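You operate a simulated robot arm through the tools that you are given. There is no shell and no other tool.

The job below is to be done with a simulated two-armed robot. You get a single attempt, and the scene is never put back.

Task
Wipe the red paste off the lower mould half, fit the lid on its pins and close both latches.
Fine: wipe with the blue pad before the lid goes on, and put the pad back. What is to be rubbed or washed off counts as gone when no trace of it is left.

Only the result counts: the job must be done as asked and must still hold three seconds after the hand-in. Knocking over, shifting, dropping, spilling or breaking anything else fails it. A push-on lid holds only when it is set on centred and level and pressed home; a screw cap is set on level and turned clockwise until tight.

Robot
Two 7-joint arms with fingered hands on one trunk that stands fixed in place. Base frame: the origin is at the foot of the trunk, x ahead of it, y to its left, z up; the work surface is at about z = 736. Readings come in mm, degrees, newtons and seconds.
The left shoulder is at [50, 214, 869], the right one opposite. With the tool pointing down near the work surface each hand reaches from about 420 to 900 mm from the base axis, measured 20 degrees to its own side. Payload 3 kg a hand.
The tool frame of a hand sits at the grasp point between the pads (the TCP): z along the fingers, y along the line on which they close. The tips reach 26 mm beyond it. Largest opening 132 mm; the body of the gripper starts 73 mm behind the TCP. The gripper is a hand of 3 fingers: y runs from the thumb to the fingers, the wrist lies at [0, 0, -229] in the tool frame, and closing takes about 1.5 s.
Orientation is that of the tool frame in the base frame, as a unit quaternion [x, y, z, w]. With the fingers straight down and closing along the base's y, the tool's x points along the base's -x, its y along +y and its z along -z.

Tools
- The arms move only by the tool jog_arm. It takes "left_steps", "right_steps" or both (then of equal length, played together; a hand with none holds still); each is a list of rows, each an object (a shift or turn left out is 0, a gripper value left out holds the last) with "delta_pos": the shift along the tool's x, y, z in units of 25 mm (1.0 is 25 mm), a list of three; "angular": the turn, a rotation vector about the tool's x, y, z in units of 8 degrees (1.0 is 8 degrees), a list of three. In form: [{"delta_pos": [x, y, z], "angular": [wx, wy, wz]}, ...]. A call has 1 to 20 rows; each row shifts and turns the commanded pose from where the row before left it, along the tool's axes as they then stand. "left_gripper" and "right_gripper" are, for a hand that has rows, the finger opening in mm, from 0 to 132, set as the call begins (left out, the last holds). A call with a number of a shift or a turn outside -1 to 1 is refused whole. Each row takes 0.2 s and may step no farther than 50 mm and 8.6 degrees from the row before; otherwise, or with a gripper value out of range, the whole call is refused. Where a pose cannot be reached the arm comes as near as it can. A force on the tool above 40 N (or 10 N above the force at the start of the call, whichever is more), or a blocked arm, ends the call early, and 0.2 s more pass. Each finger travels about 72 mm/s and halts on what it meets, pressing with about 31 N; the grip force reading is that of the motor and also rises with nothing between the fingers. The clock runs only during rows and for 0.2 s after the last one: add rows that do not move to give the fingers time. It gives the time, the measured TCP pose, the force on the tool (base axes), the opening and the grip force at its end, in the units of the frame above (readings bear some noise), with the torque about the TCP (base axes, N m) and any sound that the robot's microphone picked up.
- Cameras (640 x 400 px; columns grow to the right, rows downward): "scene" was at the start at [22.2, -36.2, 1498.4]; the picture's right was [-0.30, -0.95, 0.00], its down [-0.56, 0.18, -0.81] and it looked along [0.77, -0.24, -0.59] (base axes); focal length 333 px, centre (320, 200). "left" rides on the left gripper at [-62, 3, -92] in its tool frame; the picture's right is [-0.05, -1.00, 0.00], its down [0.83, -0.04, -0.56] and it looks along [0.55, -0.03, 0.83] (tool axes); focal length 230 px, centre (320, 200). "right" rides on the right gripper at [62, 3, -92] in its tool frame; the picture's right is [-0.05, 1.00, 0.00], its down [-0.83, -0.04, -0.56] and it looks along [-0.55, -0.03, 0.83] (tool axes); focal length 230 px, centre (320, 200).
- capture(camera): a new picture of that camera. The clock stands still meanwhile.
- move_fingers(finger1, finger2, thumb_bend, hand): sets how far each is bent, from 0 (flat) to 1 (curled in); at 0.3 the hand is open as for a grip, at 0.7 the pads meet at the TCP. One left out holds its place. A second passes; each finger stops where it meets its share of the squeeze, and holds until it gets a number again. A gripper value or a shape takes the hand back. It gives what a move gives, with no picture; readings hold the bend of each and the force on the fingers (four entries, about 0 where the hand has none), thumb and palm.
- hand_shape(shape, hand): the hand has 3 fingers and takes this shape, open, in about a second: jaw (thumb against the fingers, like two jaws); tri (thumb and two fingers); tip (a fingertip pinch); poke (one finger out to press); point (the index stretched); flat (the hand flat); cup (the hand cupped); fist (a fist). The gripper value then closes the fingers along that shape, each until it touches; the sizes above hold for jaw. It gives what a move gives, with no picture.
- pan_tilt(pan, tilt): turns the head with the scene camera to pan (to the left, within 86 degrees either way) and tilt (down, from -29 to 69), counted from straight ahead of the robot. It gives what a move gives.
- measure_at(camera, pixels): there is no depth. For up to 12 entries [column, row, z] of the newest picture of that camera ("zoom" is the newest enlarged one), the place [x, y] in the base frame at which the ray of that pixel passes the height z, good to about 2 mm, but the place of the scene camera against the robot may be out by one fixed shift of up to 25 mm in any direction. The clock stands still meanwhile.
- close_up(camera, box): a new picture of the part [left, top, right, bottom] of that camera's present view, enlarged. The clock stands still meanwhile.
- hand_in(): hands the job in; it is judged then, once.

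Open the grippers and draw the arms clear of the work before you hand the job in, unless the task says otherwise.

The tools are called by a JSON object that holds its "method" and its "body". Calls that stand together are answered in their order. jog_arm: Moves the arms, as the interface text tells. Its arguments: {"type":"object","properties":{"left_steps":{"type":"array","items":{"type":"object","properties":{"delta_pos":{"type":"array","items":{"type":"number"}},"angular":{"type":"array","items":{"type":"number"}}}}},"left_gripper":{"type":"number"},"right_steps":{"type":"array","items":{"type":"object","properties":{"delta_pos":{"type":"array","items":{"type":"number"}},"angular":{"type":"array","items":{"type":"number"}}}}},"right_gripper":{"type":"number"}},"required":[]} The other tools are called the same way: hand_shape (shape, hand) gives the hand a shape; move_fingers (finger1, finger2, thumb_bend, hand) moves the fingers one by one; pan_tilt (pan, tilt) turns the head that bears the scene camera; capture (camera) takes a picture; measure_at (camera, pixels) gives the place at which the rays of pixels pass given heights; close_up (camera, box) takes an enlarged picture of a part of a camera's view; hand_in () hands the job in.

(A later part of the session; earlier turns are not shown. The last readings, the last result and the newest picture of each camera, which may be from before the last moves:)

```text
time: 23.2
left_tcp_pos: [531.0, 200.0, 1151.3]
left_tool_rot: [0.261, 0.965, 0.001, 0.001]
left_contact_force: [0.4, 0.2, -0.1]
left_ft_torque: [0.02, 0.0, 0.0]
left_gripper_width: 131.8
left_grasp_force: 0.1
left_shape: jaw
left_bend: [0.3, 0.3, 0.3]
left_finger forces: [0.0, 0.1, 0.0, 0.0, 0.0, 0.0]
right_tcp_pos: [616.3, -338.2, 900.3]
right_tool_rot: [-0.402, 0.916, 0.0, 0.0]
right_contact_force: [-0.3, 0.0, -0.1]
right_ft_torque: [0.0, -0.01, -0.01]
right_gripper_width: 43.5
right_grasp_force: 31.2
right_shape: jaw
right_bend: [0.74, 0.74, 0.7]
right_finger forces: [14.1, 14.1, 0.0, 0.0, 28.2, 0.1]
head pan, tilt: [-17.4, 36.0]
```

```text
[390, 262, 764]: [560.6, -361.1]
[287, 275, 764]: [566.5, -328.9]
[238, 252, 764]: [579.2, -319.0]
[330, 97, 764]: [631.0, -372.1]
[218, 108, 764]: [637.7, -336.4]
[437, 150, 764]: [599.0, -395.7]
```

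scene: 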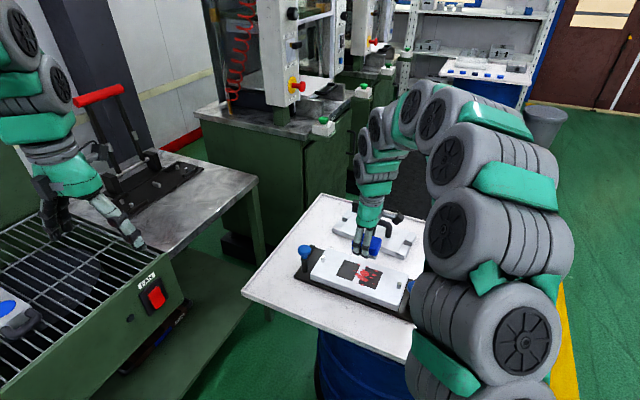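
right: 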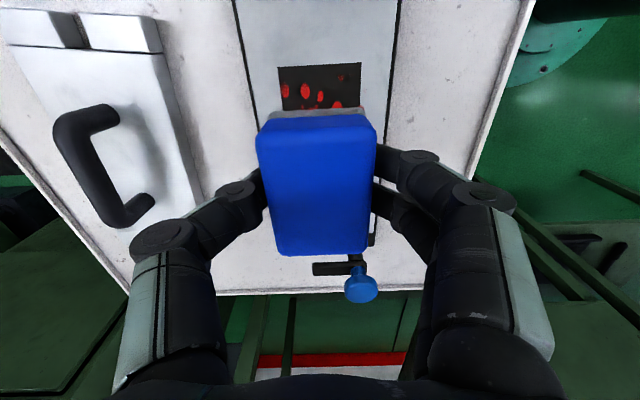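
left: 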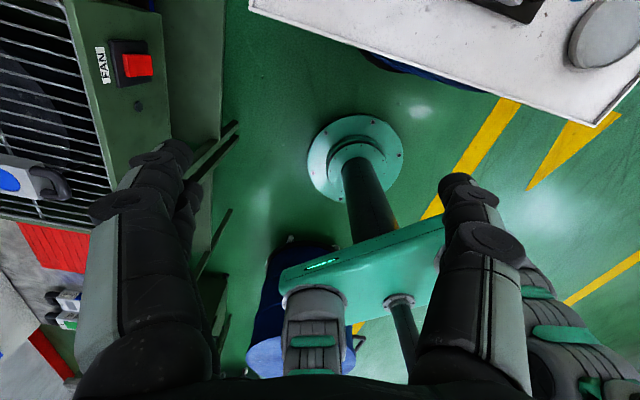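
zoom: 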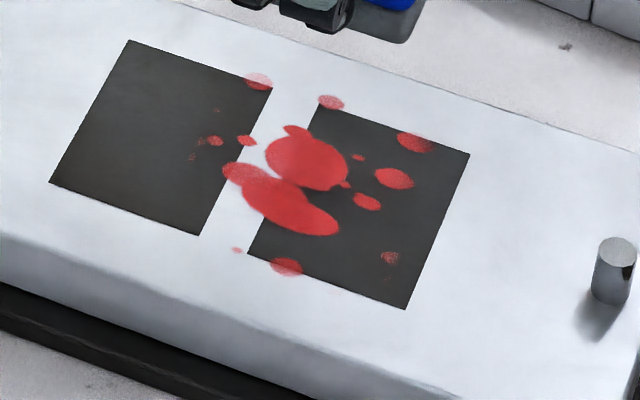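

Relative to the mould centre the paste spans about -52..+25 mm along the long axis and about +/-41 mm across. I lower the pad to just above the surface, then by 1 mm steps, watching the force.

{"method": "jog_arm", "body": {"right_steps": [{"delta_pos": [0, 0, 0.648]}, {"delta_pos": [0, 0, 0.648]}, {"delta_pos": [0, 0, 0.648]}, {"delta_pos": [0, 0, 0.648]}, {"delta_pos": [0, 0, 0.648]}, {"delta_pos": [0, 0, 0.648]}, {"delta_pos": [0, 0, 0]}]}}

{"method": "close_up", "body": {"camera": "scene", "box": [292, 236, 436, 326]}}

```text
time: 24.8
left_tcp_pos: [530.9, 200.2, 1151.8]
left_tool_rot: [0.261, 0.965, -0.001, 0.0]
left_contact_force: [-0.9, 0.3, -0.7]
left_ft_torque: [0.02, 0.0, 0.0]
left_gripper_width: 132.1
left_grasp_force: 0.1
left_shape: jaw
left_bend: [0.3, 0.3, 0.3]
left_finger forces: [0.0, 0.0, 0.0, 0.0, 0.0, 0.0]
right_tcp_pos: [616.2, -339.7, 803.4]
right_tool_rot: [-0.403, 0.915, -0.001, 0.001]
right_contact_force: [-3.5, 1.0, 23.9]
right_ft_torque: [0.14, 0.17, 0.04]
right_gripper_width: 44.3
right_grasp_force: 30.9
right_shape: jaw
right_bend: [0.74, 0.74, 0.71]
right_finger forces: [17.8, 17.8, 0.0, 0.0, 31.9, 0.1]
head pan, tilt: [-17.4, 36.0]
```

```text
4.44 times, centred on (364, 281) of scene
```

zoom: 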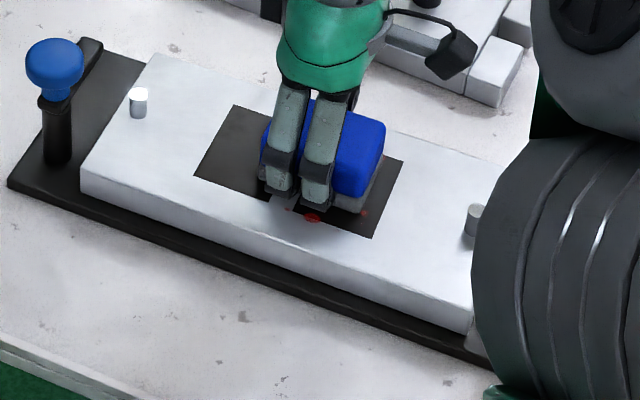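

The pad already touches with 24 N at z=803.4, so the mould top is at about 770. I ease off by 1 mm and make a first short stroke across (+v) and back to see the friction.

{"method": "jog_arm", "body": {"right_steps": [{"delta_pos": [0, 0, -0.05]}, {"delta_pos": [0, 0.2, 0]}, {"delta_pos": [0, 0.2, 0]}, {"delta_pos": [0, 0, 0]}]}}

```text
time: 25.8
left_tcp_pos: [530.6, 200.3, 1150.8]
left_tool_rot: [0.26, 0.966, 0.0, 0.001]
left_contact_force: [-1.0, -0.1, 0.3]
left_ft_torque: [0.0, -0.02, 0.02]
left_gripper_width: 131.8
left_grasp_force: 0.0
left_shape: jaw
left_bend: [0.3, 0.3, 0.3]
left_finger forces: [0.0, 0.1, 0.0, 0.1, 0.0, 0.1]
right_tcp_pos: [608.2, -332.6, 804.2]
right_tool_rot: [-0.402, 0.916, 0.001, -0.001]
right_contact_force: [-0.6, -0.1, -1.5]
right_ft_torque: [0.0, 0.01, 0.01]
right_gripper_width: 44.3
right_grasp_force: 31.5
right_shape: jaw
right_bend: [0.74, 0.74, 0.7]
right_finger forces: [15.5, 15.6, 0.0, 0.1, 31.0, 0.0]
head pan, tilt: [-17.4, 36.0]
```

Contact is lost at z=804.2, so the contact is stiff. I go down 0.6 mm and hold to read the force.

{"method": "jog_arm", "body": {"right_steps": [{"delta_pos": [0, 0, 0.025]}, {"delta_pos": [0, 0, 0]}]}}

```text
time: 26.4
left_tcp_pos: [530.5, 199.6, 1150.7]
left_tool_rot: [0.26, 0.966, 0.0, 0.0]
left_contact_force: [0.0, -0.1, -0.6]
left_ft_torque: [0.0, 0.01, -0.01]
left_gripper_width: 131.9
left_grasp_force: 0.1
left_shape: jaw
left_bend: [0.3, 0.3, 0.3]
left_finger forces: [0.0, 0.0, 0.1, 0.0, 0.0, 0.1]
right_tcp_pos: [607.7, -332.8, 803.7]
right_tool_rot: [-0.402, 0.916, 0.0, 0.001]
right_contact_force: [-0.3, -0.3, 1.3]
right_ft_torque: [0.01, 0.05, 0.03]
right_gripper_width: 44.0
right_grasp_force: 31.7
right_shape: jaw
right_bend: [0.74, 0.74, 0.7]
right_finger forces: [15.6, 15.7, 0.0, 0.0, 30.9, 0.0]
head pan, tilt: [-17.4, 36.0]
```

Only 1.3 N now; I press another 1 mm down.

{"method": "jog_arm", "body": {"right_steps": [{"delta_pos": [0, 0, 0.04]}, {"delta_pos": [0, 0, 0]}]}}

```text
time: 27.0
left_tcp_pos: [530.5, 201.0, 1151.5]
left_tool_rot: [0.261, 0.965, 0.0, 0.0]
left_contact_force: [0.7, -0.3, -0.1]
left_ft_torque: [0.04, 0.03, -0.03]
left_gripper_width: 132.1
left_grasp_force: 0.0
left_shape: jaw
left_bend: [0.3, 0.3, 0.3]
left_finger forces: [0.0, 0.1, 0.0, 0.0, 0.0, 0.1]
right_tcp_pos: [608.4, -333.1, 803.1]
right_tool_rot: [-0.402, 0.916, -0.001, 0.0]
right_contact_force: [0.9, 2.2, 14.6]
right_ft_torque: [0.08, 0.06, 0.0]
right_gripper_width: 44.1
right_grasp_force: 31.3
right_shape: jaw
right_bend: [0.74, 0.74, 0.7]
right_finger forces: [16.3, 16.2, 0.0, 0.0, 31.9, 0.0]
head pan, tilt: [-17.4, 36.0]
```

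14.6 N is a good wiping force. I start with a stroke across the mould to v=+38 (tool -y).

{"method": "jog_arm", "body": {"right_steps": [{"delta_pos": [0, -0.3, 0]}, {"delta_pos": [0, -0.3, 0]}, {"delta_pos": [0, -0.3, 0]}, {"delta_pos": [0, -0.3, 0]}, {"delta_pos": [0, -0.3, 0]}, {"delta_pos": [0, -0.3, 0]}, {"delta_pos": [0, 0, 0]}]}}

{"method": "close_up", "body": {"camera": "scene", "box": [292, 236, 436, 326]}}

```text
time: 28.6
left_tcp_pos: [530.5, 200.8, 1151.7]
left_tool_rot: [0.261, 0.965, 0.0, 0.0]
left_contact_force: [0.4, 0.7, -0.8]
left_ft_torque: [-0.01, 0.01, -0.03]
left_gripper_width: 132.0
left_grasp_force: 0.0
left_shape: jaw
left_bend: [0.3, 0.3, 0.3]
left_finger forces: [0.0, 0.0, 0.0, 0.1, 0.0, 0.0]
right_tcp_pos: [642.3, -363.9, 802.0]
right_tool_rot: [-0.402, 0.916, -0.001, 0.001]
right_contact_force: [-3.8, 2.6, 19.2]
right_ft_torque: [0.37, 0.42, 0.0]
right_gripper_width: 46.3
right_grasp_force: 30.5
right_shape: jaw
right_bend: [0.74, 0.74, 0.72]
right_finger forces: [17.9, 18.0, 0.0, 0.0, 30.0, 0.0]
head pan, tilt: [-17.4, 36.0]
```

```text
4.44 times, centred on (364, 281) of scene
```

zoom: 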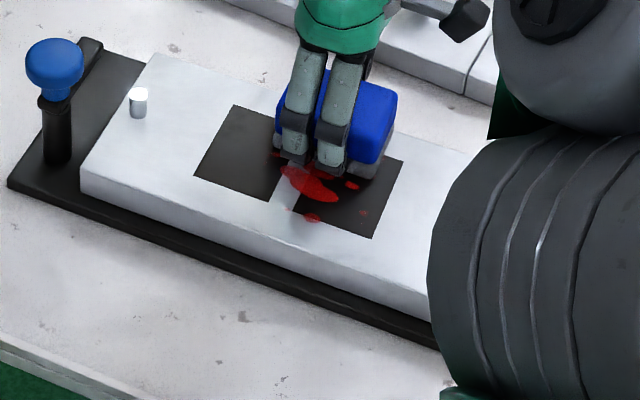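

Some paste in the pad's path is going. I stroke back across to v=-38 (tool +y) and check the force and the picture.

{"method": "jog_arm", "body": {"right_steps": [{"delta_pos": [0, 0.3, 0]}, {"delta_pos": [0, 0.3, 0]}, {"delta_pos": [0, 0.3, 0]}, {"delta_pos": [0, 0.3, 0]}, {"delta_pos": [0, 0.3, 0]}, {"delta_pos": [0, 0.3, 0]}, {"delta_pos": [0, 0.3, 0]}, {"delta_pos": [0, 0.3, 0]}, {"delta_pos": [0, 0.3, 0]}, {"delta_pos": [0, 0.3, 0]}, {"delta_pos": [0, 0, 0]}]}}

{"method": "close_up", "body": {"camera": "scene", "box": [292, 236, 436, 326]}}

{"method": "capture", "body": {"camera": "right"}}

```text
time: 31.0
left_tcp_pos: [531.1, 200.2, 1151.4]
left_tool_rot: [0.26, 0.966, 0.0, 0.0]
left_contact_force: [0.6, 0.4, -0.5]
left_ft_torque: [-0.01, -0.02, -0.02]
left_gripper_width: 131.8
left_grasp_force: 0.1
left_shape: jaw
left_bend: [0.3, 0.3, 0.3]
left_finger forces: [0.0, 0.0, 0.0, 0.0, 0.0, 0.0]
right_tcp_pos: [584.6, -312.4, 802.8]
right_tool_rot: [-0.402, 0.915, 0.0, -0.001]
right_contact_force: [0.2, -1.0, 0.7]
right_ft_torque: [-0.04, -0.04, -0.03]
right_gripper_width: 44.7
right_grasp_force: 31.0
right_shape: jaw
right_bend: [0.74, 0.74, 0.71]
right_finger forces: [15.7, 15.4, 0.0, 0.1, 31.6, 0.0]
head pan, tilt: [-17.4, 36.0]
```

```text
4.44 times, centred on (364, 281) of scene
```

zoom: 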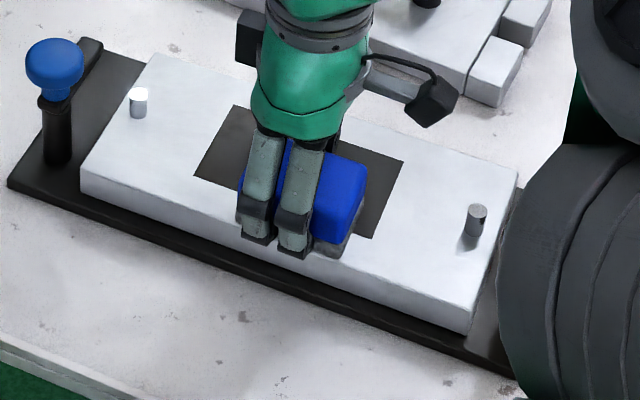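

```text
taken
```

right: 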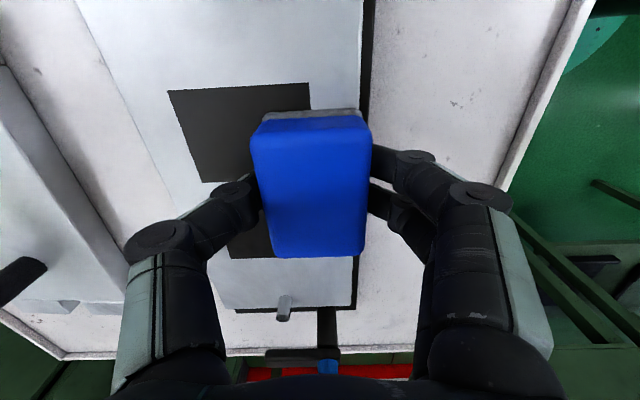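

Nearly all paste under the pad's path is gone. I press slightly more, move to u=-43 and stroke across to v=+28 to catch the outlying spots.

{"method": "jog_arm", "body": {"right_steps": [{"delta_pos": [0, 0, 0.03]}, {"delta_pos": [0.28, 0, 0]}, {"delta_pos": [0.28, 0, 0]}, {"delta_pos": [0.28, 0, 0]}, {"delta_pos": [0.28, 0, 0]}, {"delta_pos": [0, -0.3, 0]}, {"delta_pos": [0, -0.3, 0]}, {"delta_pos": [0, -0.3, 0]}, {"delta_pos": [0, -0.3, 0]}, {"delta_pos": [0, -0.3, 0]}, {"delta_pos": [0, -0.3, 0]}, {"delta_pos": [0, -0.3, 0]}, {"delta_pos": [0, -0.3, 0]}, {"delta_pos": [0, -0.3, 0]}, {"delta_pos": [0, 0, 0]}]}}

{"method": "close_up", "body": {"camera": "scene", "box": [292, 236, 436, 326]}}

```text
time: 34.2
left_tcp_pos: [530.8, 199.2, 1150.6]
left_tool_rot: [0.26, 0.966, 0.0, 0.0]
left_contact_force: [0.8, 0.2, 0.2]
left_ft_torque: [-0.02, 0.0, -0.01]
left_gripper_width: 131.8
left_grasp_force: 0.1
left_shape: jaw
left_bend: [0.3, 0.3, 0.3]
left_finger forces: [0.0, 0.1, 0.0, 0.0, 0.0, 0.0]
right_tcp_pos: [617.2, -379.1, 802.7]
right_tool_rot: [-0.402, 0.916, 0.0, 0.0]
right_contact_force: [-0.2, 0.2, -1.2]
right_ft_torque: [0.0, -0.02, 0.02]
right_gripper_width: 44.8
right_grasp_force: 30.9
right_shape: jaw
right_bend: [0.74, 0.74, 0.71]
right_finger forces: [15.6, 15.6, 0.1, 0.1, 31.3, 0.0]
head pan, tilt: [-17.4, 36.0]
```

```text
4.44 times, centred on (364, 281) of scene
```

zoom: 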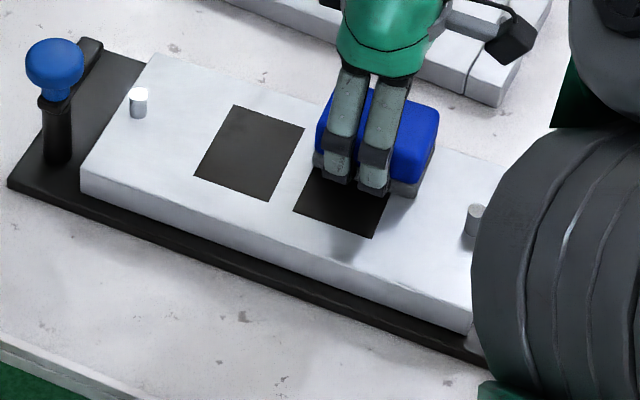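

The panels already look clean, but the force has dropped to zero, so the pad crept up in the fingers. I press down 1 mm and check the force for a second pass.

{"method": "jog_arm", "body": {"right_steps": [{"delta_pos": [0, 0, 0.04]}, {"delta_pos": [0, 0, 0]}]}}

```text
time: 34.8
left_tcp_pos: [530.9, 200.0, 1151.1]
left_tool_rot: [0.26, 0.966, 0.0, 0.0]
left_contact_force: [0.0, 0.7, -0.1]
left_ft_torque: [0.01, 0.02, 0.0]
left_gripper_width: 132.0
left_grasp_force: 0.1
left_shape: jaw
left_bend: [0.3, 0.3, 0.3]
left_finger forces: [0.1, 0.0, 0.1, 0.0, 0.1, 0.0]
right_tcp_pos: [616.6, -379.3, 801.6]
right_tool_rot: [-0.402, 0.916, -0.001, 0.0]
right_contact_force: [1.2, -0.6, 11.9]
right_ft_torque: [0.07, 0.08, 0.01]
right_gripper_width: 44.8
right_grasp_force: 31.4
right_shape: jaw
right_bend: [0.74, 0.74, 0.71]
right_finger forces: [15.6, 15.6, 0.1, 0.0, 32.6, 0.0]
head pan, tilt: [-17.4, 36.0]
```

12 N is fine. I do a second pass: back across at u=-42, over to u=-17, and across again.

{"method": "jog_arm", "body": {"right_steps": [{"delta_pos": [0, 0.3, 0]}, {"delta_pos": [0, 0.3, 0]}, {"delta_pos": [0, 0.3, 0]}, {"delta_pos": [0, 0.3, 0]}, {"delta_pos": [0, 0.3, 0]}, {"delta_pos": [0, 0.3, 0]}, {"delta_pos": [0, 0.3, 0]}, {"delta_pos": [0, 0.3, 0]}, {"delta_pos": [0, 0.3, 0]}, {"delta_pos": [-0.5, 0, 0.01]}, {"delta_pos": [-0.5, 0, 0]}, {"delta_pos": [0, -0.3, 0]}, {"delta_pos": [0, -0.3, 0]}, {"delta_pos": [0, -0.3, 0]}, {"delta_pos": [0, -0.3, 0]}, {"delta_pos": [0, -0.3, 0]}, {"delta_pos": [0, -0.3, 0]}, {"delta_pos": [0, -0.3, 0]}, {"delta_pos": [0, -0.3, 0]}, {"delta_pos": [0, -0.3, 0]}]}}

{"method": "close_up", "body": {"camera": "scene", "box": [292, 236, 436, 326]}}

```text
time: 39.0
left_tcp_pos: [530.6, 199.9, 1152.1]
left_tool_rot: [0.26, 0.966, 0.001, -0.001]
left_contact_force: [0.1, 0.7, 0.1]
left_ft_torque: [0.01, -0.01, 0.0]
left_gripper_width: 131.8
left_grasp_force: 0.1
left_shape: jaw
left_bend: [0.3, 0.3, 0.3]
left_finger forces: [0.0, 0.0, 0.1, 0.0, 0.0, 0.0]
right_tcp_pos: [632.7, -359.7, 801.2]
right_tool_rot: [-0.402, 0.916, 0.0, 0.0]
right_contact_force: [-8.0, 7.9, 11.4]
right_ft_torque: [0.26, 0.32, 0.02]
right_gripper_width: 45.5
right_grasp_force: 30.6
right_shape: jaw
right_bend: [0.74, 0.74, 0.71]
right_finger forces: [18.6, 18.7, 0.1, 0.0, 27.0, 0.0]
head pan, tilt: [-17.4, 36.0]
```

```text
4.44 times, centred on (364, 281) of scene
```

zoom: 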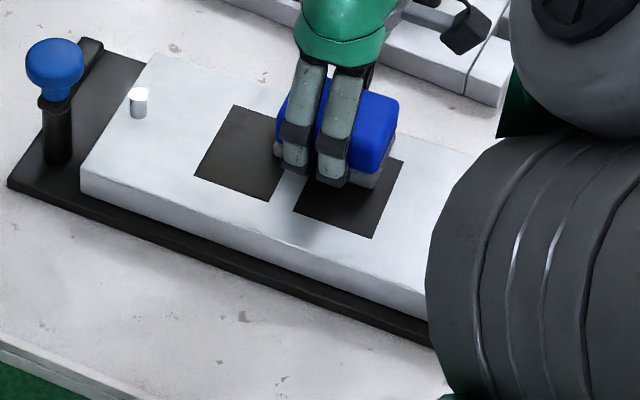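

Clean so far and the mould has not shifted in the picture. I wipe the strip at u=+10 and +20 as well.

{"method": "jog_arm", "body": {"right_steps": [{"delta_pos": [-0.5, 0, 0]}, {"delta_pos": [-0.5, 0, 0]}, {"delta_pos": [0, 0.3, 0]}, {"delta_pos": [0, 0.3, 0]}, {"delta_pos": [0, 0.3, 0]}, {"delta_pos": [0, 0.3, 0]}, {"delta_pos": [0, 0.3, 0]}, {"delta_pos": [0, 0.3, 0]}, {"delta_pos": [0, 0.3, 0]}, {"delta_pos": [0, 0.3, 0]}, {"delta_pos": [0, 0.3, 0]}, {"delta_pos": [-0.5, 0, 0.01]}, {"delta_pos": [0, -0.3, 0]}, {"delta_pos": [0, -0.3, 0]}, {"delta_pos": [0, -0.3, 0]}, {"delta_pos": [0, -0.3, 0]}, {"delta_pos": [0, -0.3, 0]}, {"delta_pos": [0, -0.3, 0]}, {"delta_pos": [0, -0.3, 0]}, {"delta_pos": [0, -0.3, 0]}]}}

{"method": "close_up", "body": {"camera": "scene", "box": [292, 236, 436, 326]}}

```text
time: 43.2
left_tcp_pos: [530.4, 198.8, 1151.2]
left_tool_rot: [0.261, 0.965, -0.001, 0.0]
left_contact_force: [-0.3, -0.7, 0.6]
left_ft_torque: [-0.03, -0.02, 0.03]
left_gripper_width: 131.8
left_grasp_force: 0.0
left_shape: jaw
left_bend: [0.3, 0.3, 0.3]
left_finger forces: [0.1, 0.0, 0.0, 0.0, 0.0, 0.0]
right_tcp_pos: [652.6, -325.5, 799.9]
right_tool_rot: [-0.402, 0.916, 0.0, 0.001]
right_contact_force: [-5.8, 4.4, 8.6]
right_ft_torque: [0.19, 0.25, 0.02]
right_gripper_width: 44.9
right_grasp_force: 31.1
right_shape: jaw
right_bend: [0.74, 0.74, 0.71]
right_finger forces: [17.7, 17.7, 0.0, 0.0, 28.2, 0.0]
head pan, tilt: [-17.4, 36.0]
```

```text
4.44 times, centred on (364, 281) of scene
```

zoom: 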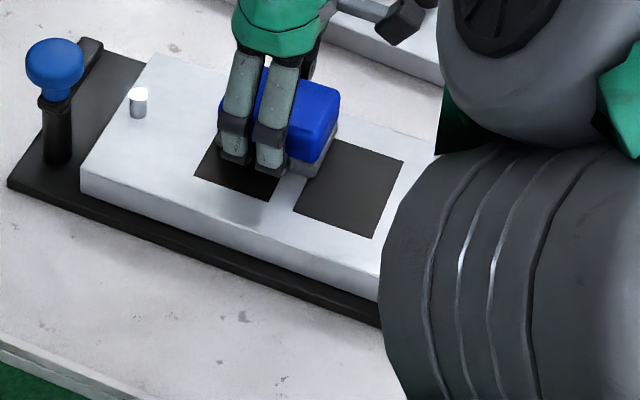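

The stained area is wiped twice over. I lift the pad by 100 mm and inspect the whole surface with close-ups.

{"method": "jog_arm", "body": {"right_steps": [{"delta_pos": [0, 0, -0.4]}, {"delta_pos": [0, 0, -0.8]}, {"delta_pos": [0, 0, -1]}, {"delta_pos": [0, 0, -1]}, {"delta_pos": [0, 0, -0.8]}, {"delta_pos": [0, 0, 0]}]}}

{"method": "close_up", "body": {"camera": "scene", "box": [330, 255, 402, 300]}}

{"method": "capture", "body": {"camera": "right"}}

```text
time: 44.6
left_tcp_pos: [530.9, 200.6, 1150.4]
left_tool_rot: [0.26, 0.966, 0.0, 0.0]
left_contact_force: [0.0, 0.0, -0.2]
left_ft_torque: [-0.01, 0.02, 0.0]
left_gripper_width: 131.8
left_grasp_force: 0.1
left_shape: jaw
left_bend: [0.3, 0.3, 0.3]
left_finger forces: [0.1, 0.1, 0.0, 0.0, 0.0, 0.0]
right_tcp_pos: [654.7, -327.1, 897.8]
right_tool_rot: [-0.401, 0.916, 0.0, 0.0]
right_contact_force: [-0.3, 0.5, -1.0]
right_ft_torque: [-0.04, -0.01, 0.01]
right_gripper_width: 44.8
right_grasp_force: 31.1
right_shape: jaw
right_bend: [0.74, 0.74, 0.71]
right_finger forces: [15.8, 15.7, 0.0, 0.1, 31.4, 0.0]
head pan, tilt: [-17.4, 36.0]
```

```text
8.89 times, centred on (366, 278) of scene
```

zoom: 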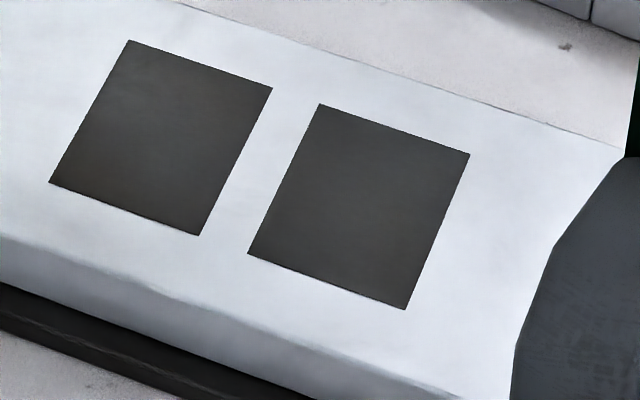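

```text
taken
```

right: 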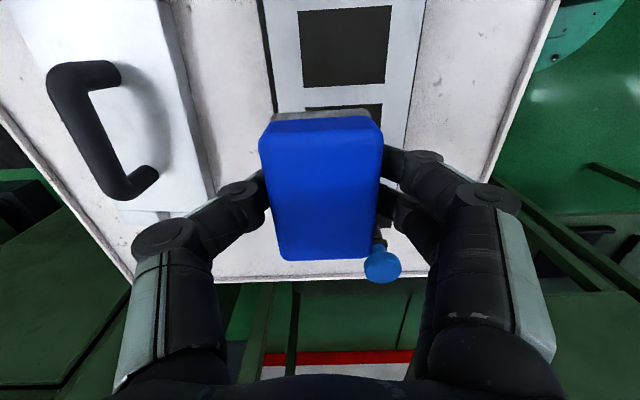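

The surface looks clean in the close-up. I carry the pad back at z=898 to its original spot (628.6,-702), turning back 12 degrees.

{"method": "jog_arm", "body": {"right_steps": [{"angular": [0, 0, 0.75]}, {"angular": [0, 0, 0.75]}, {"delta_pos": [0.7335, -0.8935, 0]}, {"delta_pos": [0.7335, -0.8935, 0]}, {"delta_pos": [0.7335, -0.8935, 0]}, {"delta_pos": [0.7335, -0.8935, 0]}, {"delta_pos": [0.7335, -0.8935, 0]}, {"delta_pos": [0.7335, -0.8935, 0]}, {"delta_pos": [0.7335, -0.8935, 0]}, {"delta_pos": [0.7335, -0.8935, 0]}, {"delta_pos": [0.7335, -0.8935, 0]}, {"delta_pos": [0.7335, -0.8935, 0]}, {"delta_pos": [0.7335, -0.8935, 0]}, {"delta_pos": [0.7335, -0.8935, 0]}, {"delta_pos": [0.7335, -0.8935, 0]}, {"delta_pos": [0, 0, 0]}]}}

{"method": "capture", "body": {"camera": "right"}}

```text
time: 48.0
left_tcp_pos: [530.7, 200.3, 1151.2]
left_tool_rot: [0.261, 0.965, 0.0, 0.0]
left_contact_force: [0.0, -0.3, 0.2]
left_ft_torque: [-0.03, 0.0, -0.04]
left_gripper_width: 131.7
left_grasp_force: 0.1
left_shape: jaw
left_bend: [0.3, 0.3, 0.3]
left_finger forces: [0.1, 0.0, 0.0, 0.0, 0.0, 0.0]
right_tcp_pos: [627.6, -702.4, 900.9]
right_tool_rot: [-0.304, 0.953, 0.0, 0.0]
right_contact_force: [-0.1, -0.1, -0.5]
right_ft_torque: [0.01, -0.03, 0.0]
right_gripper_width: 44.3
right_grasp_force: 31.3
right_shape: jaw
right_bend: [0.74, 0.74, 0.71]
right_finger forces: [15.6, 15.7, 0.1, 0.0, 31.3, 0.0]
head pan, tilt: [-17.4, 36.0]
```

```text
taken
```

right: 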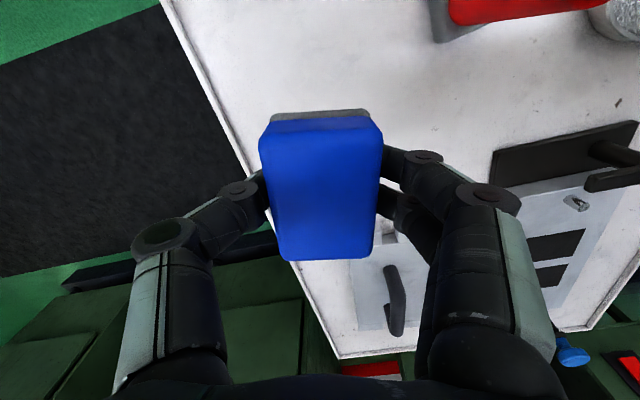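

I lower the pad to about 4 mm above the table, then in small steps to contact.

{"method": "jog_arm", "body": {"right_steps": [{"delta_pos": [0, 0, 0.74]}, {"delta_pos": [0, 0, 0.74]}, {"delta_pos": [0, 0, 0.74]}, {"delta_pos": [0, 0, 0.74]}, {"delta_pos": [0, 0, 0.74]}, {"delta_pos": [0, 0, 0.74]}, {"delta_pos": [0, 0, 0.74]}, {"delta_pos": [0, 0, 0]}, {"delta_pos": [0, 0, 0]}]}}

```text
time: 50.0
left_tcp_pos: [530.8, 200.3, 1151.4]
left_tool_rot: [0.261, 0.965, 0.0, 0.0]
left_contact_force: [0.5, -0.3, -0.1]
left_ft_torque: [0.03, -0.01, 0.01]
left_gripper_width: 131.9
left_grasp_force: 0.0
left_shape: jaw
left_bend: [0.3, 0.3, 0.3]
left_finger forces: [0.1, 0.0, 0.1, 0.0, 0.0, 0.1]
right_tcp_pos: [625.5, -702.9, 770.3]
right_tool_rot: [-0.303, 0.953, 0.0, 0.0]
right_contact_force: [-0.4, 0.4, -2.0]
right_ft_torque: [0.0, 0.02, -0.01]
right_gripper_width: 44.4
right_grasp_force: 31.0
right_shape: jaw
right_bend: [0.74, 0.74, 0.71]
right_finger forces: [15.6, 15.6, 0.1, 0.0, 31.3, 0.0]
head pan, tilt: [-17.4, 36.0]
```

No contact yet at 770.3. I correct the small x offset (about +2.5 mm) and step down 3 mm.

{"method": "jog_arm", "body": {"right_steps": [{"delta_pos": [-0.08, -0.06, 0.04]}, {"delta_pos": [0, 0, 0.04]}, {"delta_pos": [0, 0, 0.04]}, {"delta_pos": [0, 0, 0]}]}}

```text
time: 51.0
left_tcp_pos: [529.9, 199.7, 1151.0]
left_tool_rot: [0.26, 0.965, 0.0, -0.001]
left_contact_force: [-0.1, -0.5, 0.1]
left_ft_torque: [0.01, -0.01, -0.03]
left_gripper_width: 132.0
left_grasp_force: 0.0
left_shape: jaw
left_bend: [0.3, 0.3, 0.3]
left_finger forces: [0.0, 0.0, 0.1, 0.0, 0.0, 0.0]
right_tcp_pos: [628.3, -702.1, 768.2]
right_tool_rot: [-0.304, 0.953, 0.0, 0.0]
right_contact_force: [-0.4, 0.4, -1.2]
right_ft_torque: [0.03, 0.01, -0.02]
right_gripper_width: 44.7
right_grasp_force: 31.4
right_shape: jaw
right_bend: [0.74, 0.74, 0.71]
right_finger forces: [15.6, 15.7, 0.0, 0.0, 31.1, 0.0]
head pan, tilt: [-17.4, 36.0]
```

Still free at 768.2; I step down 2 mm more.

{"method": "jog_arm", "body": {"right_steps": [{"delta_pos": [0, 0, 0.04]}, {"delta_pos": [0, 0, 0.04]}, {"delta_pos": [0, 0, 0]}]}}

```text
time: 51.8
left_tcp_pos: [531.2, 200.7, 1151.0]
left_tool_rot: [0.26, 0.965, 0.0, 0.0]
left_contact_force: [-0.3, 0.5, -0.1]
left_ft_torque: [-0.03, 0.01, -0.01]
left_gripper_width: 132.1
left_grasp_force: 0.0
left_shape: jaw
left_bend: [0.3, 0.3, 0.3]
left_finger forces: [0.0, 0.0, 0.1, 0.1, 0.1, 0.0]
right_tcp_pos: [629.5, -700.6, 767.2]
right_tool_rot: [-0.304, 0.953, -0.001, 0.0]
right_contact_force: [-0.1, 0.4, -1.6]
right_ft_torque: [-0.03, 0.03, -0.04]
right_gripper_width: 44.3
right_grasp_force: 31.1
right_shape: jaw
right_bend: [0.74, 0.74, 0.71]
right_finger forces: [15.6, 15.7, 0.0, 0.0, 31.2, 0.1]
head pan, tilt: [-17.4, 36.0]
```

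{"method": "jog_arm", "body": {"right_steps": [{"delta_pos": [0, 0, 0.04]}, {"delta_pos": [0, 0, 0.03]}, {"delta_pos": [0, 0, 0]}]}}

```text
time: 52.6
left_tcp_pos: [531.5, 200.5, 1150.6]
left_tool_rot: [0.261, 0.965, 0.001, 0.0]
left_contact_force: [-0.6, -0.3, -0.5]
left_ft_torque: [-0.04, -0.03, 0.0]
left_gripper_width: 132.1
left_grasp_force: 0.0
left_shape: jaw
left_bend: [0.3, 0.3, 0.3]
left_finger forces: [0.1, 0.1, 0.0, 0.1, 0.0, 0.0]
right_tcp_pos: [629.7, -701.8, 763.7]
right_tool_rot: [-0.303, 0.953, -0.001, 0.0]
right_contact_force: [-2.5, 1.1, 19.1]
right_ft_torque: [0.19, 0.16, 0.01]
right_gripper_width: 44.7
right_grasp_force: 30.9
right_shape: jaw
right_bend: [0.74, 0.74, 0.71]
right_finger forces: [16.9, 16.8, 0.0, 0.0, 31.5, 0.0]
head pan, tilt: [-17.4, 36.0]
```

The pad is on the table (19 N at 763.7). I ease up 0.6 mm and then open the fingers, rising only after they have let go.

{"method": "jog_arm", "body": {"right_steps": [{"delta_pos": [0, 0, -0.025]}, {"delta_pos": [0, 0, 0]}]}}

{"method": "jog_arm", "body": {"right_steps": [{"delta_pos": [0, 0, 0]}, {"delta_pos": [0, 0, -0.05]}, {"delta_pos": [0, 0, -0.1]}, {"delta_pos": [0, 0, 0]}, {"delta_pos": [0, 0, 0]}, {"delta_pos": [0, 0, 0]}], "right_gripper": 110}}

{"method": "capture", "body": {"camera": "right"}}

```text
time: 53.2
left_tcp_pos: [530.3, 199.4, 1152.2]
left_tool_rot: [0.261, 0.965, 0.0, 0.0]
left_contact_force: [-0.5, 0.7, -1.0]
left_ft_torque: [0.0, -0.03, -0.01]
left_gripper_width: 131.7
left_grasp_force: 0.1
left_shape: jaw
left_bend: [0.3, 0.3, 0.3]
left_finger forces: [0.1, 0.0, 0.0, 0.0, 0.0, 0.0]
right_tcp_pos: [630.9, -700.7, 765.0]
right_tool_rot: [-0.304, 0.953, 0.0, 0.001]
right_contact_force: [1.4, -1.5, 17.8]
right_ft_torque: [0.06, 0.06, -0.02]
right_gripper_width: 44.7
right_grasp_force: 30.6
right_shape: jaw
right_bend: [0.74, 0.74, 0.71]
right_finger forces: [15.7, 15.7, 0.1, 0.0, 33.4, 0.1]
head pan, tilt: [-17.4, 36.0]
```

```text
time: 54.6
left_tcp_pos: [530.7, 199.2, 1151.3]
left_tool_rot: [0.261, 0.965, -0.001, 0.0]
left_contact_force: [-0.5, 0.2, -0.7]
left_ft_torque: [0.0, 0.0, 0.03]
left_gripper_width: 132.0
left_grasp_force: 0.1
left_shape: jaw
left_bend: [0.3, 0.3, 0.3]
left_finger forces: [0.1, 0.0, 0.0, 0.1, 0.1, 0.0]
right_tcp_pos: [629.0, -701.3, 768.7]
right_tool_rot: [-0.304, 0.953, 0.001, -0.001]
right_contact_force: [-0.1, 0.1, -0.1]
right_ft_torque: [0.02, -0.03, 0.0]
right_gripper_width: 109.8
right_grasp_force: 0.0
right_shape: jaw
right_bend: [0.56, 0.56, 0.52]
right_finger forces: [0.0, 0.0, 0.0, 0.0, 0.1, 0.1]
head pan, tilt: [-17.4, 36.0]
```

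```text
taken
```

right: 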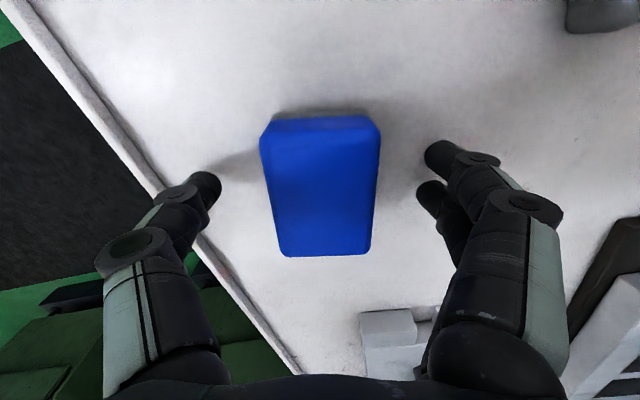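

The pad is back in its place at (320,190), upright. I lift clear and move over the lid at z=900, turning so the fingers close across the handle.

{"method": "jog_arm", "body": {"right_steps": [{"delta_pos": [0, 0, -0.6]}, {"delta_pos": [0, 0, -0.9]}, {"delta_pos": [0, 0, -1]}, {"delta_pos": [0, 0, -1]}, {"delta_pos": [0, 0, -1]}, {"delta_pos": [0, 0, -0.75]}, {"delta_pos": [0, 0, 0]}], "right_gripper": 132}}

{"method": "jog_arm", "body": {"right_steps": [{"delta_pos": [-0.917, 0.342, 0]}, {"delta_pos": [-0.917, 0.342, 0]}, {"delta_pos": [-0.917, 0.342, 0]}, {"delta_pos": [-0.917, 0.342, 0]}, {"delta_pos": [-0.917, 0.342, 0]}, {"delta_pos": [-0.917, 0.342, 0]}, {"delta_pos": [-0.917, 0.342, 0]}, {"delta_pos": [-0.917, 0.342, 0]}, {"delta_pos": [-0.917, 0.342, 0]}, {"delta_pos": [-0.917, 0.342, 0]}, {"delta_pos": [-0.917, 0.342, 0]}, {"delta_pos": [-0.917, 0.342, 0]}, {"angular": [0, 0, -0.75]}, {"delta_pos": [0, 0, 0]}]}}

{"method": "capture", "body": {"camera": "right"}}

{"method": "capture", "body": {"camera": "scene"}}

```text
time: 56.2
left_tcp_pos: [530.7, 200.2, 1150.3]
left_tool_rot: [0.261, 0.965, 0.0, 0.0]
left_contact_force: [-0.5, -1.0, -0.5]
left_ft_torque: [0.0, 0.0, 0.0]
left_gripper_width: 131.8
left_grasp_force: 0.0
left_shape: jaw
left_bend: [0.3, 0.3, 0.3]
left_finger forces: [0.0, 0.0, 0.0, 0.0, 0.0, 0.0]
right_tcp_pos: [628.1, -703.6, 899.6]
right_tool_rot: [-0.304, 0.953, 0.0, 0.0]
right_contact_force: [0.0, 0.0, 0.8]
right_ft_torque: [-0.04, 0.01, 0.01]
right_gripper_width: 132.0
right_grasp_force: 0.1
right_shape: jaw
right_bend: [0.3, 0.3, 0.3]
right_finger forces: [0.0, 0.0, 0.0, 0.0, 0.0, 0.1]
head pan, tilt: [-17.4, 36.0]
```

```text
time: 59.2
left_tcp_pos: [530.3, 201.0, 1150.7]
left_tool_rot: [0.261, 0.965, -0.001, 0.0]
left_contact_force: [0.0, -0.4, 0.1]
left_ft_torque: [0.01, 0.0, 0.02]
left_gripper_width: 131.9
left_grasp_force: 0.0
left_shape: jaw
left_bend: [0.3, 0.3, 0.3]
left_finger forces: [0.1, 0.0, 0.0, 0.1, 0.0, 0.0]
right_tcp_pos: [795.6, -456.6, 899.3]
right_tool_rot: [-0.354, 0.935, 0.0, 0.001]
right_contact_force: [0.3, -0.3, -0.4]
right_ft_torque: [0.0, 0.01, 0.01]
right_gripper_width: 132.0
right_grasp_force: 0.0
right_shape: jaw
right_bend: [0.3, 0.3, 0.3]
right_finger forces: [0.0, 0.1, 0.0, 0.0, 0.0, 0.0]
head pan, tilt: [-17.4, 36.0]
```

```text
taken
```

right: 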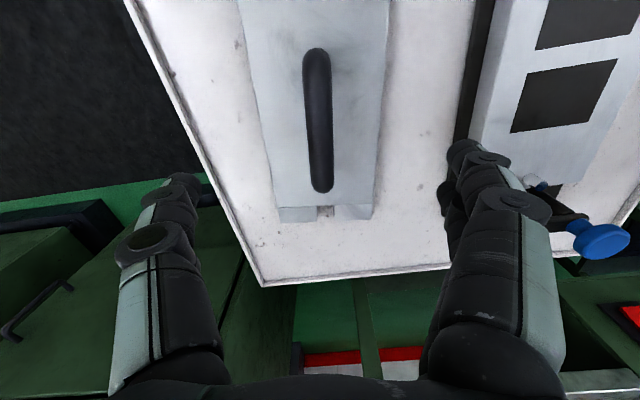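

```text
taken
```

scene: 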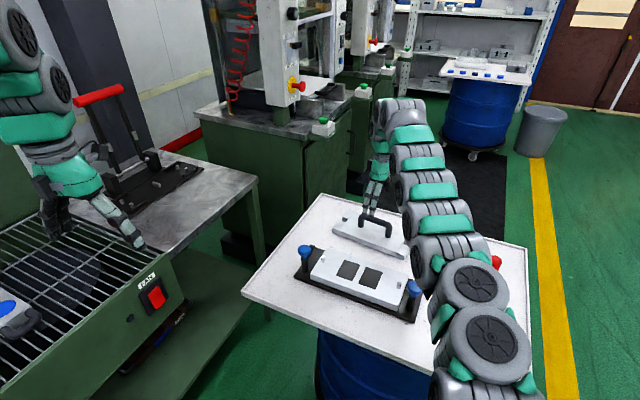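

The hand reaches over the lid; the handle bar runs from (316,50) to (322,190) in the picture. I measure the handle and the lid's edges.

{"method": "close_up", "body": {"camera": "right", "box": [225, 0, 415, 230]}}

{"method": "measure_at", "body": {"camera": "right", "pixels": [[316, 52, 800], [321, 188, 800], [318, 120, 800], [303, 120, 800], [333, 120, 800], [280, 205, 756], [374, 203, 756], [238, 5, 756], [390, 5, 756], [327, 211, 756], [280, 220, 736], [370, 217, 736]]}}

```text
1.74 times, centred on (320, 115) of right
```

zoom: 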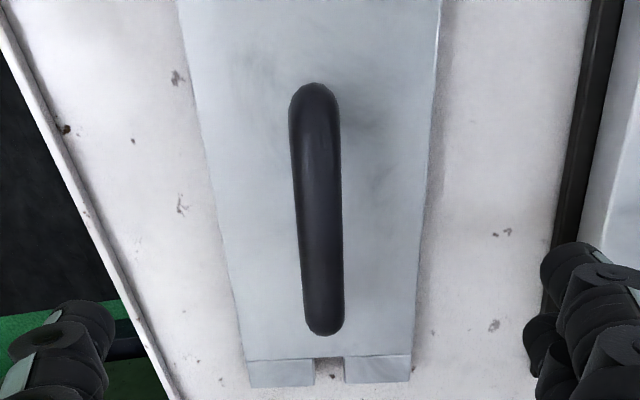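

```text
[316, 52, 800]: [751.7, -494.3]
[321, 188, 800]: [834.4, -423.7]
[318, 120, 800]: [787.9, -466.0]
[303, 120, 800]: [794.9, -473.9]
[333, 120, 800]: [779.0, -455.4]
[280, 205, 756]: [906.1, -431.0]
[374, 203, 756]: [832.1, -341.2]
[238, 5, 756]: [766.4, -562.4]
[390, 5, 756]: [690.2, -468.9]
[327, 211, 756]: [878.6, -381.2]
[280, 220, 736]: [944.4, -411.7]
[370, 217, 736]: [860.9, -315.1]
```

The handle's middle is at about (793.5,-458.5). I shift 3 mm along the bar and descend to z=800 with the fingers open on both sides of the bar.

{"method": "jog_arm", "body": {"right_steps": [{"delta_pos": [0.11, 0, 0.6]}, {"delta_pos": [0, 0, 0.66]}, {"delta_pos": [0, 0, 0.66]}, {"delta_pos": [0, 0, 0.66]}, {"delta_pos": [0, 0, 0.66]}, {"delta_pos": [0, 0, 0.66]}, {"delta_pos": [0, 0, 0]}]}}

{"method": "capture", "body": {"camera": "right"}}

{"method": "close_up", "body": {"camera": "scene", "box": [320, 180, 430, 270]}}

```text
time: 60.8
left_tcp_pos: [530.2, 199.5, 1150.7]
left_tool_rot: [0.26, 0.966, 0.0, -0.001]
left_contact_force: [-0.5, -0.9, 0.6]
left_ft_torque: [-0.02, -0.01, 0.01]
left_gripper_width: 131.8
left_grasp_force: 0.0
left_shape: jaw
left_bend: [0.3, 0.3, 0.3]
left_finger forces: [0.0, 0.0, 0.1, 0.0, 0.0, 0.0]
right_tcp_pos: [793.2, -460.4, 802.5]
right_tool_rot: [-0.353, 0.936, -0.001, 0.0]
right_contact_force: [0.3, 0.4, -1.1]
right_ft_torque: [0.0, -0.01, 0.01]
right_gripper_width: 132.0
right_grasp_force: 0.2
right_shape: jaw
right_bend: [0.3, 0.3, 0.3]
right_finger forces: [0.1, 0.0, 0.0, 0.1, 0.0, 0.0]
head pan, tilt: [-17.4, 36.0]
```

```text
taken
```

right: 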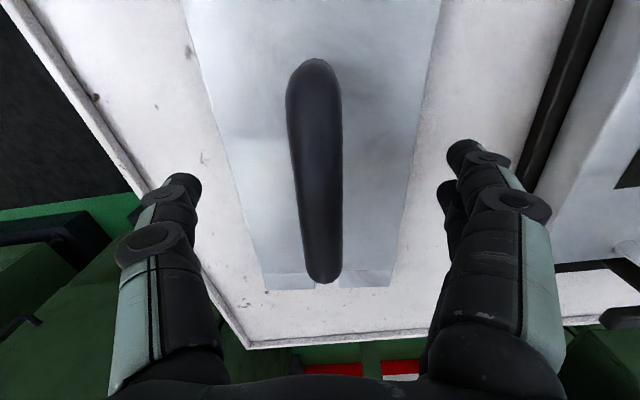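

```text
4.44 times, centred on (375, 225) of scene
```

zoom: 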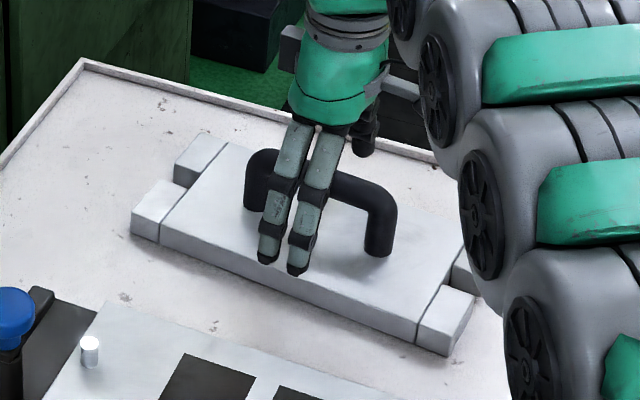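

I measure the bar ends in this lower view to get the bar's height by comparison with the view from above.

{"method": "measure_at", "body": {"camera": "right", "pixels": [[313, 60, 800], [323, 283, 800], [313, 60, 790], [323, 283, 790], [313, 60, 810], [323, 283, 810], [300, 200, 800], [342, 200, 800], [283, 289, 756], [374, 286, 756]]}}

```text
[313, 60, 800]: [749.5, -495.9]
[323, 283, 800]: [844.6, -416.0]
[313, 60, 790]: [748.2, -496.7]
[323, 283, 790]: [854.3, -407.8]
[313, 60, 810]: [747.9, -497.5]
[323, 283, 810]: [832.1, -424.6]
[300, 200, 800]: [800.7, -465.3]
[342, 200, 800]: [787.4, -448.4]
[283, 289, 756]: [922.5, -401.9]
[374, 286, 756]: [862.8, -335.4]
```

The bar's axis is at about z=795. I descend 8 mm more and close the gripper on the bar.

{"method": "jog_arm", "body": {"right_steps": [{"delta_pos": [0, 0, 0.16]}, {"delta_pos": [0, 0, 0.16]}, {"delta_pos": [0, 0, 0]}]}}

{"method": "jog_arm", "body": {"right_steps": [{"delta_pos": [0, 0, 0]}, {"delta_pos": [0, 0, 0]}, {"delta_pos": [0, 0, 0]}, {"delta_pos": [0, 0, 0]}, {"delta_pos": [0, 0, 0]}, {"delta_pos": [0, 0, 0]}, {"delta_pos": [0, 0, 0]}, {"delta_pos": [0, 0, 0]}, {"delta_pos": [0, 0, 0]}], "right_gripper": 5}}

{"method": "capture", "body": {"camera": "right"}}

{"method": "close_up", "body": {"camera": "scene", "box": [320, 180, 430, 270]}}

```text
time: 61.6
left_tcp_pos: [532.0, 199.8, 1150.5]
left_tool_rot: [0.26, 0.966, -0.001, 0.0]
left_contact_force: [-0.9, 0.4, 0.0]
left_ft_torque: [0.0, 0.0, -0.02]
left_gripper_width: 131.9
left_grasp_force: 0.0
left_shape: jaw
left_bend: [0.3, 0.3, 0.3]
left_finger forces: [0.1, 0.0, 0.1, 0.0, 0.1, 0.0]
right_tcp_pos: [790.5, -459.8, 794.0]
right_tool_rot: [-0.353, 0.936, 0.0, 0.0]
right_contact_force: [-0.2, 0.0, -0.1]
right_ft_torque: [-0.03, 0.02, -0.04]
right_gripper_width: 131.8
right_grasp_force: 0.0
right_shape: jaw
right_bend: [0.3, 0.3, 0.3]
right_finger forces: [0.0, 0.0, 0.0, 0.0, 0.1, 0.1]
head pan, tilt: [-17.4, 36.0]
```

```text
time: 63.6
left_tcp_pos: [530.9, 201.0, 1151.1]
left_tool_rot: [0.261, 0.965, 0.0, 0.0]
left_contact_force: [0.4, -0.3, -0.3]
left_ft_torque: [0.01, -0.02, 0.03]
left_gripper_width: 132.0
left_grasp_force: 0.2
left_shape: jaw
left_bend: [0.3, 0.3, 0.3]
left_finger forces: [0.0, 0.0, 0.0, 0.0, 0.1, 0.0]
right_tcp_pos: [790.0, -460.8, 794.7]
right_tool_rot: [-0.353, 0.936, 0.0, 0.0]
right_contact_force: [-0.8, 0.0, -0.7]
right_ft_torque: [0.02, 0.0, -0.02]
right_gripper_width: 5.4
right_grasp_force: 0.1
right_shape: jaw
right_bend: [0.71, 0.71, 0.7]
right_finger forces: [0.0, 0.0, 0.1, 0.0, 0.0, 0.0]
head pan, tilt: [-17.4, 36.0]
```

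```text
taken
```

right: 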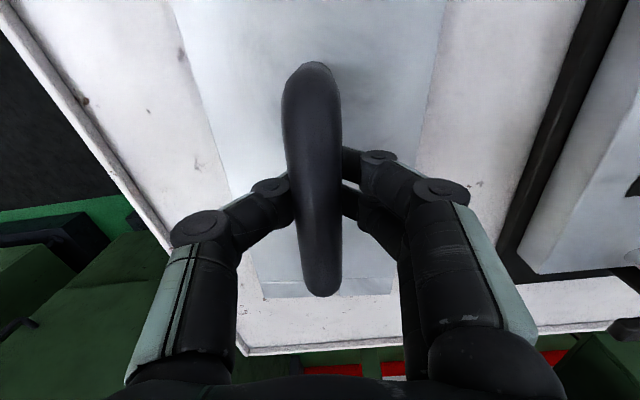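

```text
4.44 times, centred on (375, 225) of scene
```

zoom: 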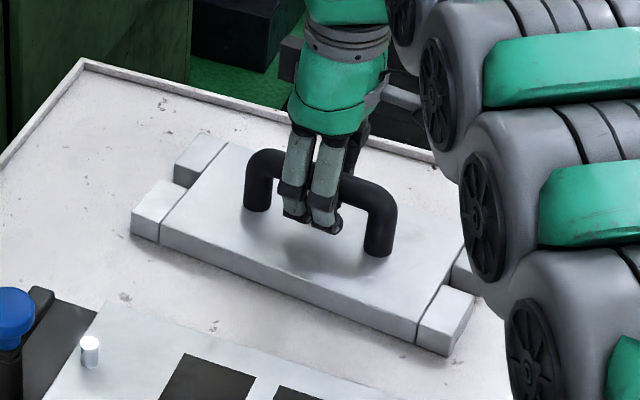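

The fingers closed to 5 mm without touching: the bar is higher than I estimated and sits above the pads. I open, rise 13 mm and close again.

{"method": "jog_arm", "body": {"right_steps": [{"delta_pos": [0, 0, 0]}, {"delta_pos": [0, 0, 0]}, {"delta_pos": [0, 0, 0]}, {"delta_pos": [0, 0, 0]}, {"delta_pos": [0, 0, -0.26]}, {"delta_pos": [0, 0, -0.26]}, {"delta_pos": [0, 0, 0]}], "right_gripper": 70}}

{"method": "jog_arm", "body": {"right_steps": [{"delta_pos": [0, 0, 0]}, {"delta_pos": [0, 0, 0]}, {"delta_pos": [0, 0, 0]}, {"delta_pos": [0, 0, 0]}, {"delta_pos": [0, 0, 0]}, {"delta_pos": [0, 0, 0]}], "right_gripper": 5}}

{"method": "capture", "body": {"camera": "right"}}

{"method": "close_up", "body": {"camera": "scene", "box": [320, 180, 430, 270]}}

```text
time: 65.2
left_tcp_pos: [530.3, 200.0, 1150.0]
left_tool_rot: [0.26, 0.966, 0.0, 0.0]
left_contact_force: [-0.4, -0.4, 0.7]
left_ft_torque: [0.03, -0.01, 0.01]
left_gripper_width: 132.2
left_grasp_force: 0.0
left_shape: jaw
left_bend: [0.3, 0.3, 0.3]
left_finger forces: [0.1, 0.1, 0.0, 0.1, 0.1, 0.1]
right_tcp_pos: [790.3, -460.3, 807.7]
right_tool_rot: [-0.354, 0.935, -0.001, -0.001]
right_contact_force: [0.0, 0.1, -0.9]
right_ft_torque: [-0.03, -0.01, -0.01]
right_gripper_width: 69.4
right_grasp_force: 0.0
right_shape: jaw
right_bend: [0.72, 0.72, 0.7]
right_finger forces: [0.1, 0.0, 0.0, 0.1, 0.1, 0.0]
head pan, tilt: [-17.4, 36.0]
```

```text
time: 66.6
left_tcp_pos: [531.0, 199.1, 1151.5]
left_tool_rot: [0.26, 0.966, 0.001, 0.0]
left_contact_force: [0.4, 0.0, -0.2]
left_ft_torque: [0.0, -0.04, 0.04]
left_gripper_width: 132.0
left_grasp_force: 0.0
left_shape: jaw
left_bend: [0.3, 0.3, 0.3]
left_finger forces: [0.0, 0.0, 0.1, 0.0, 0.1, 0.0]
right_tcp_pos: [789.9, -460.7, 807.7]
right_tool_rot: [-0.354, 0.935, 0.001, 0.0]
right_contact_force: [-0.3, 0.2, -9.1]
right_ft_torque: [-0.02, 0.03, 0.0]
right_gripper_width: 4.9
right_grasp_force: 30.5
right_shape: jaw
right_bend: [0.71, 0.71, 0.73]
right_finger forces: [11.7, 12.2, 0.0, 0.1, 24.7, 0.0]
head pan, tilt: [-17.4, 36.0]
```

```text
taken
```

right: 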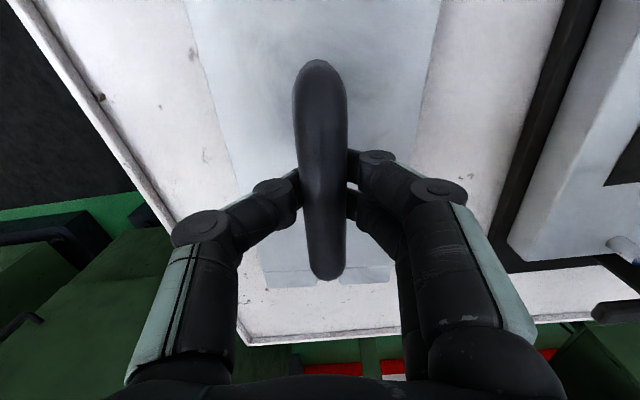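

```text
4.44 times, centred on (375, 225) of scene
```

zoom: 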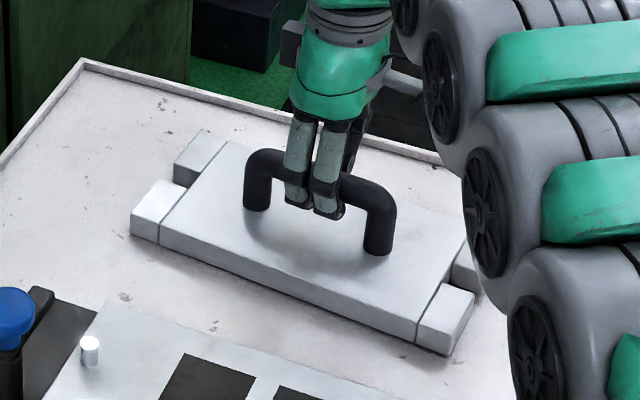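

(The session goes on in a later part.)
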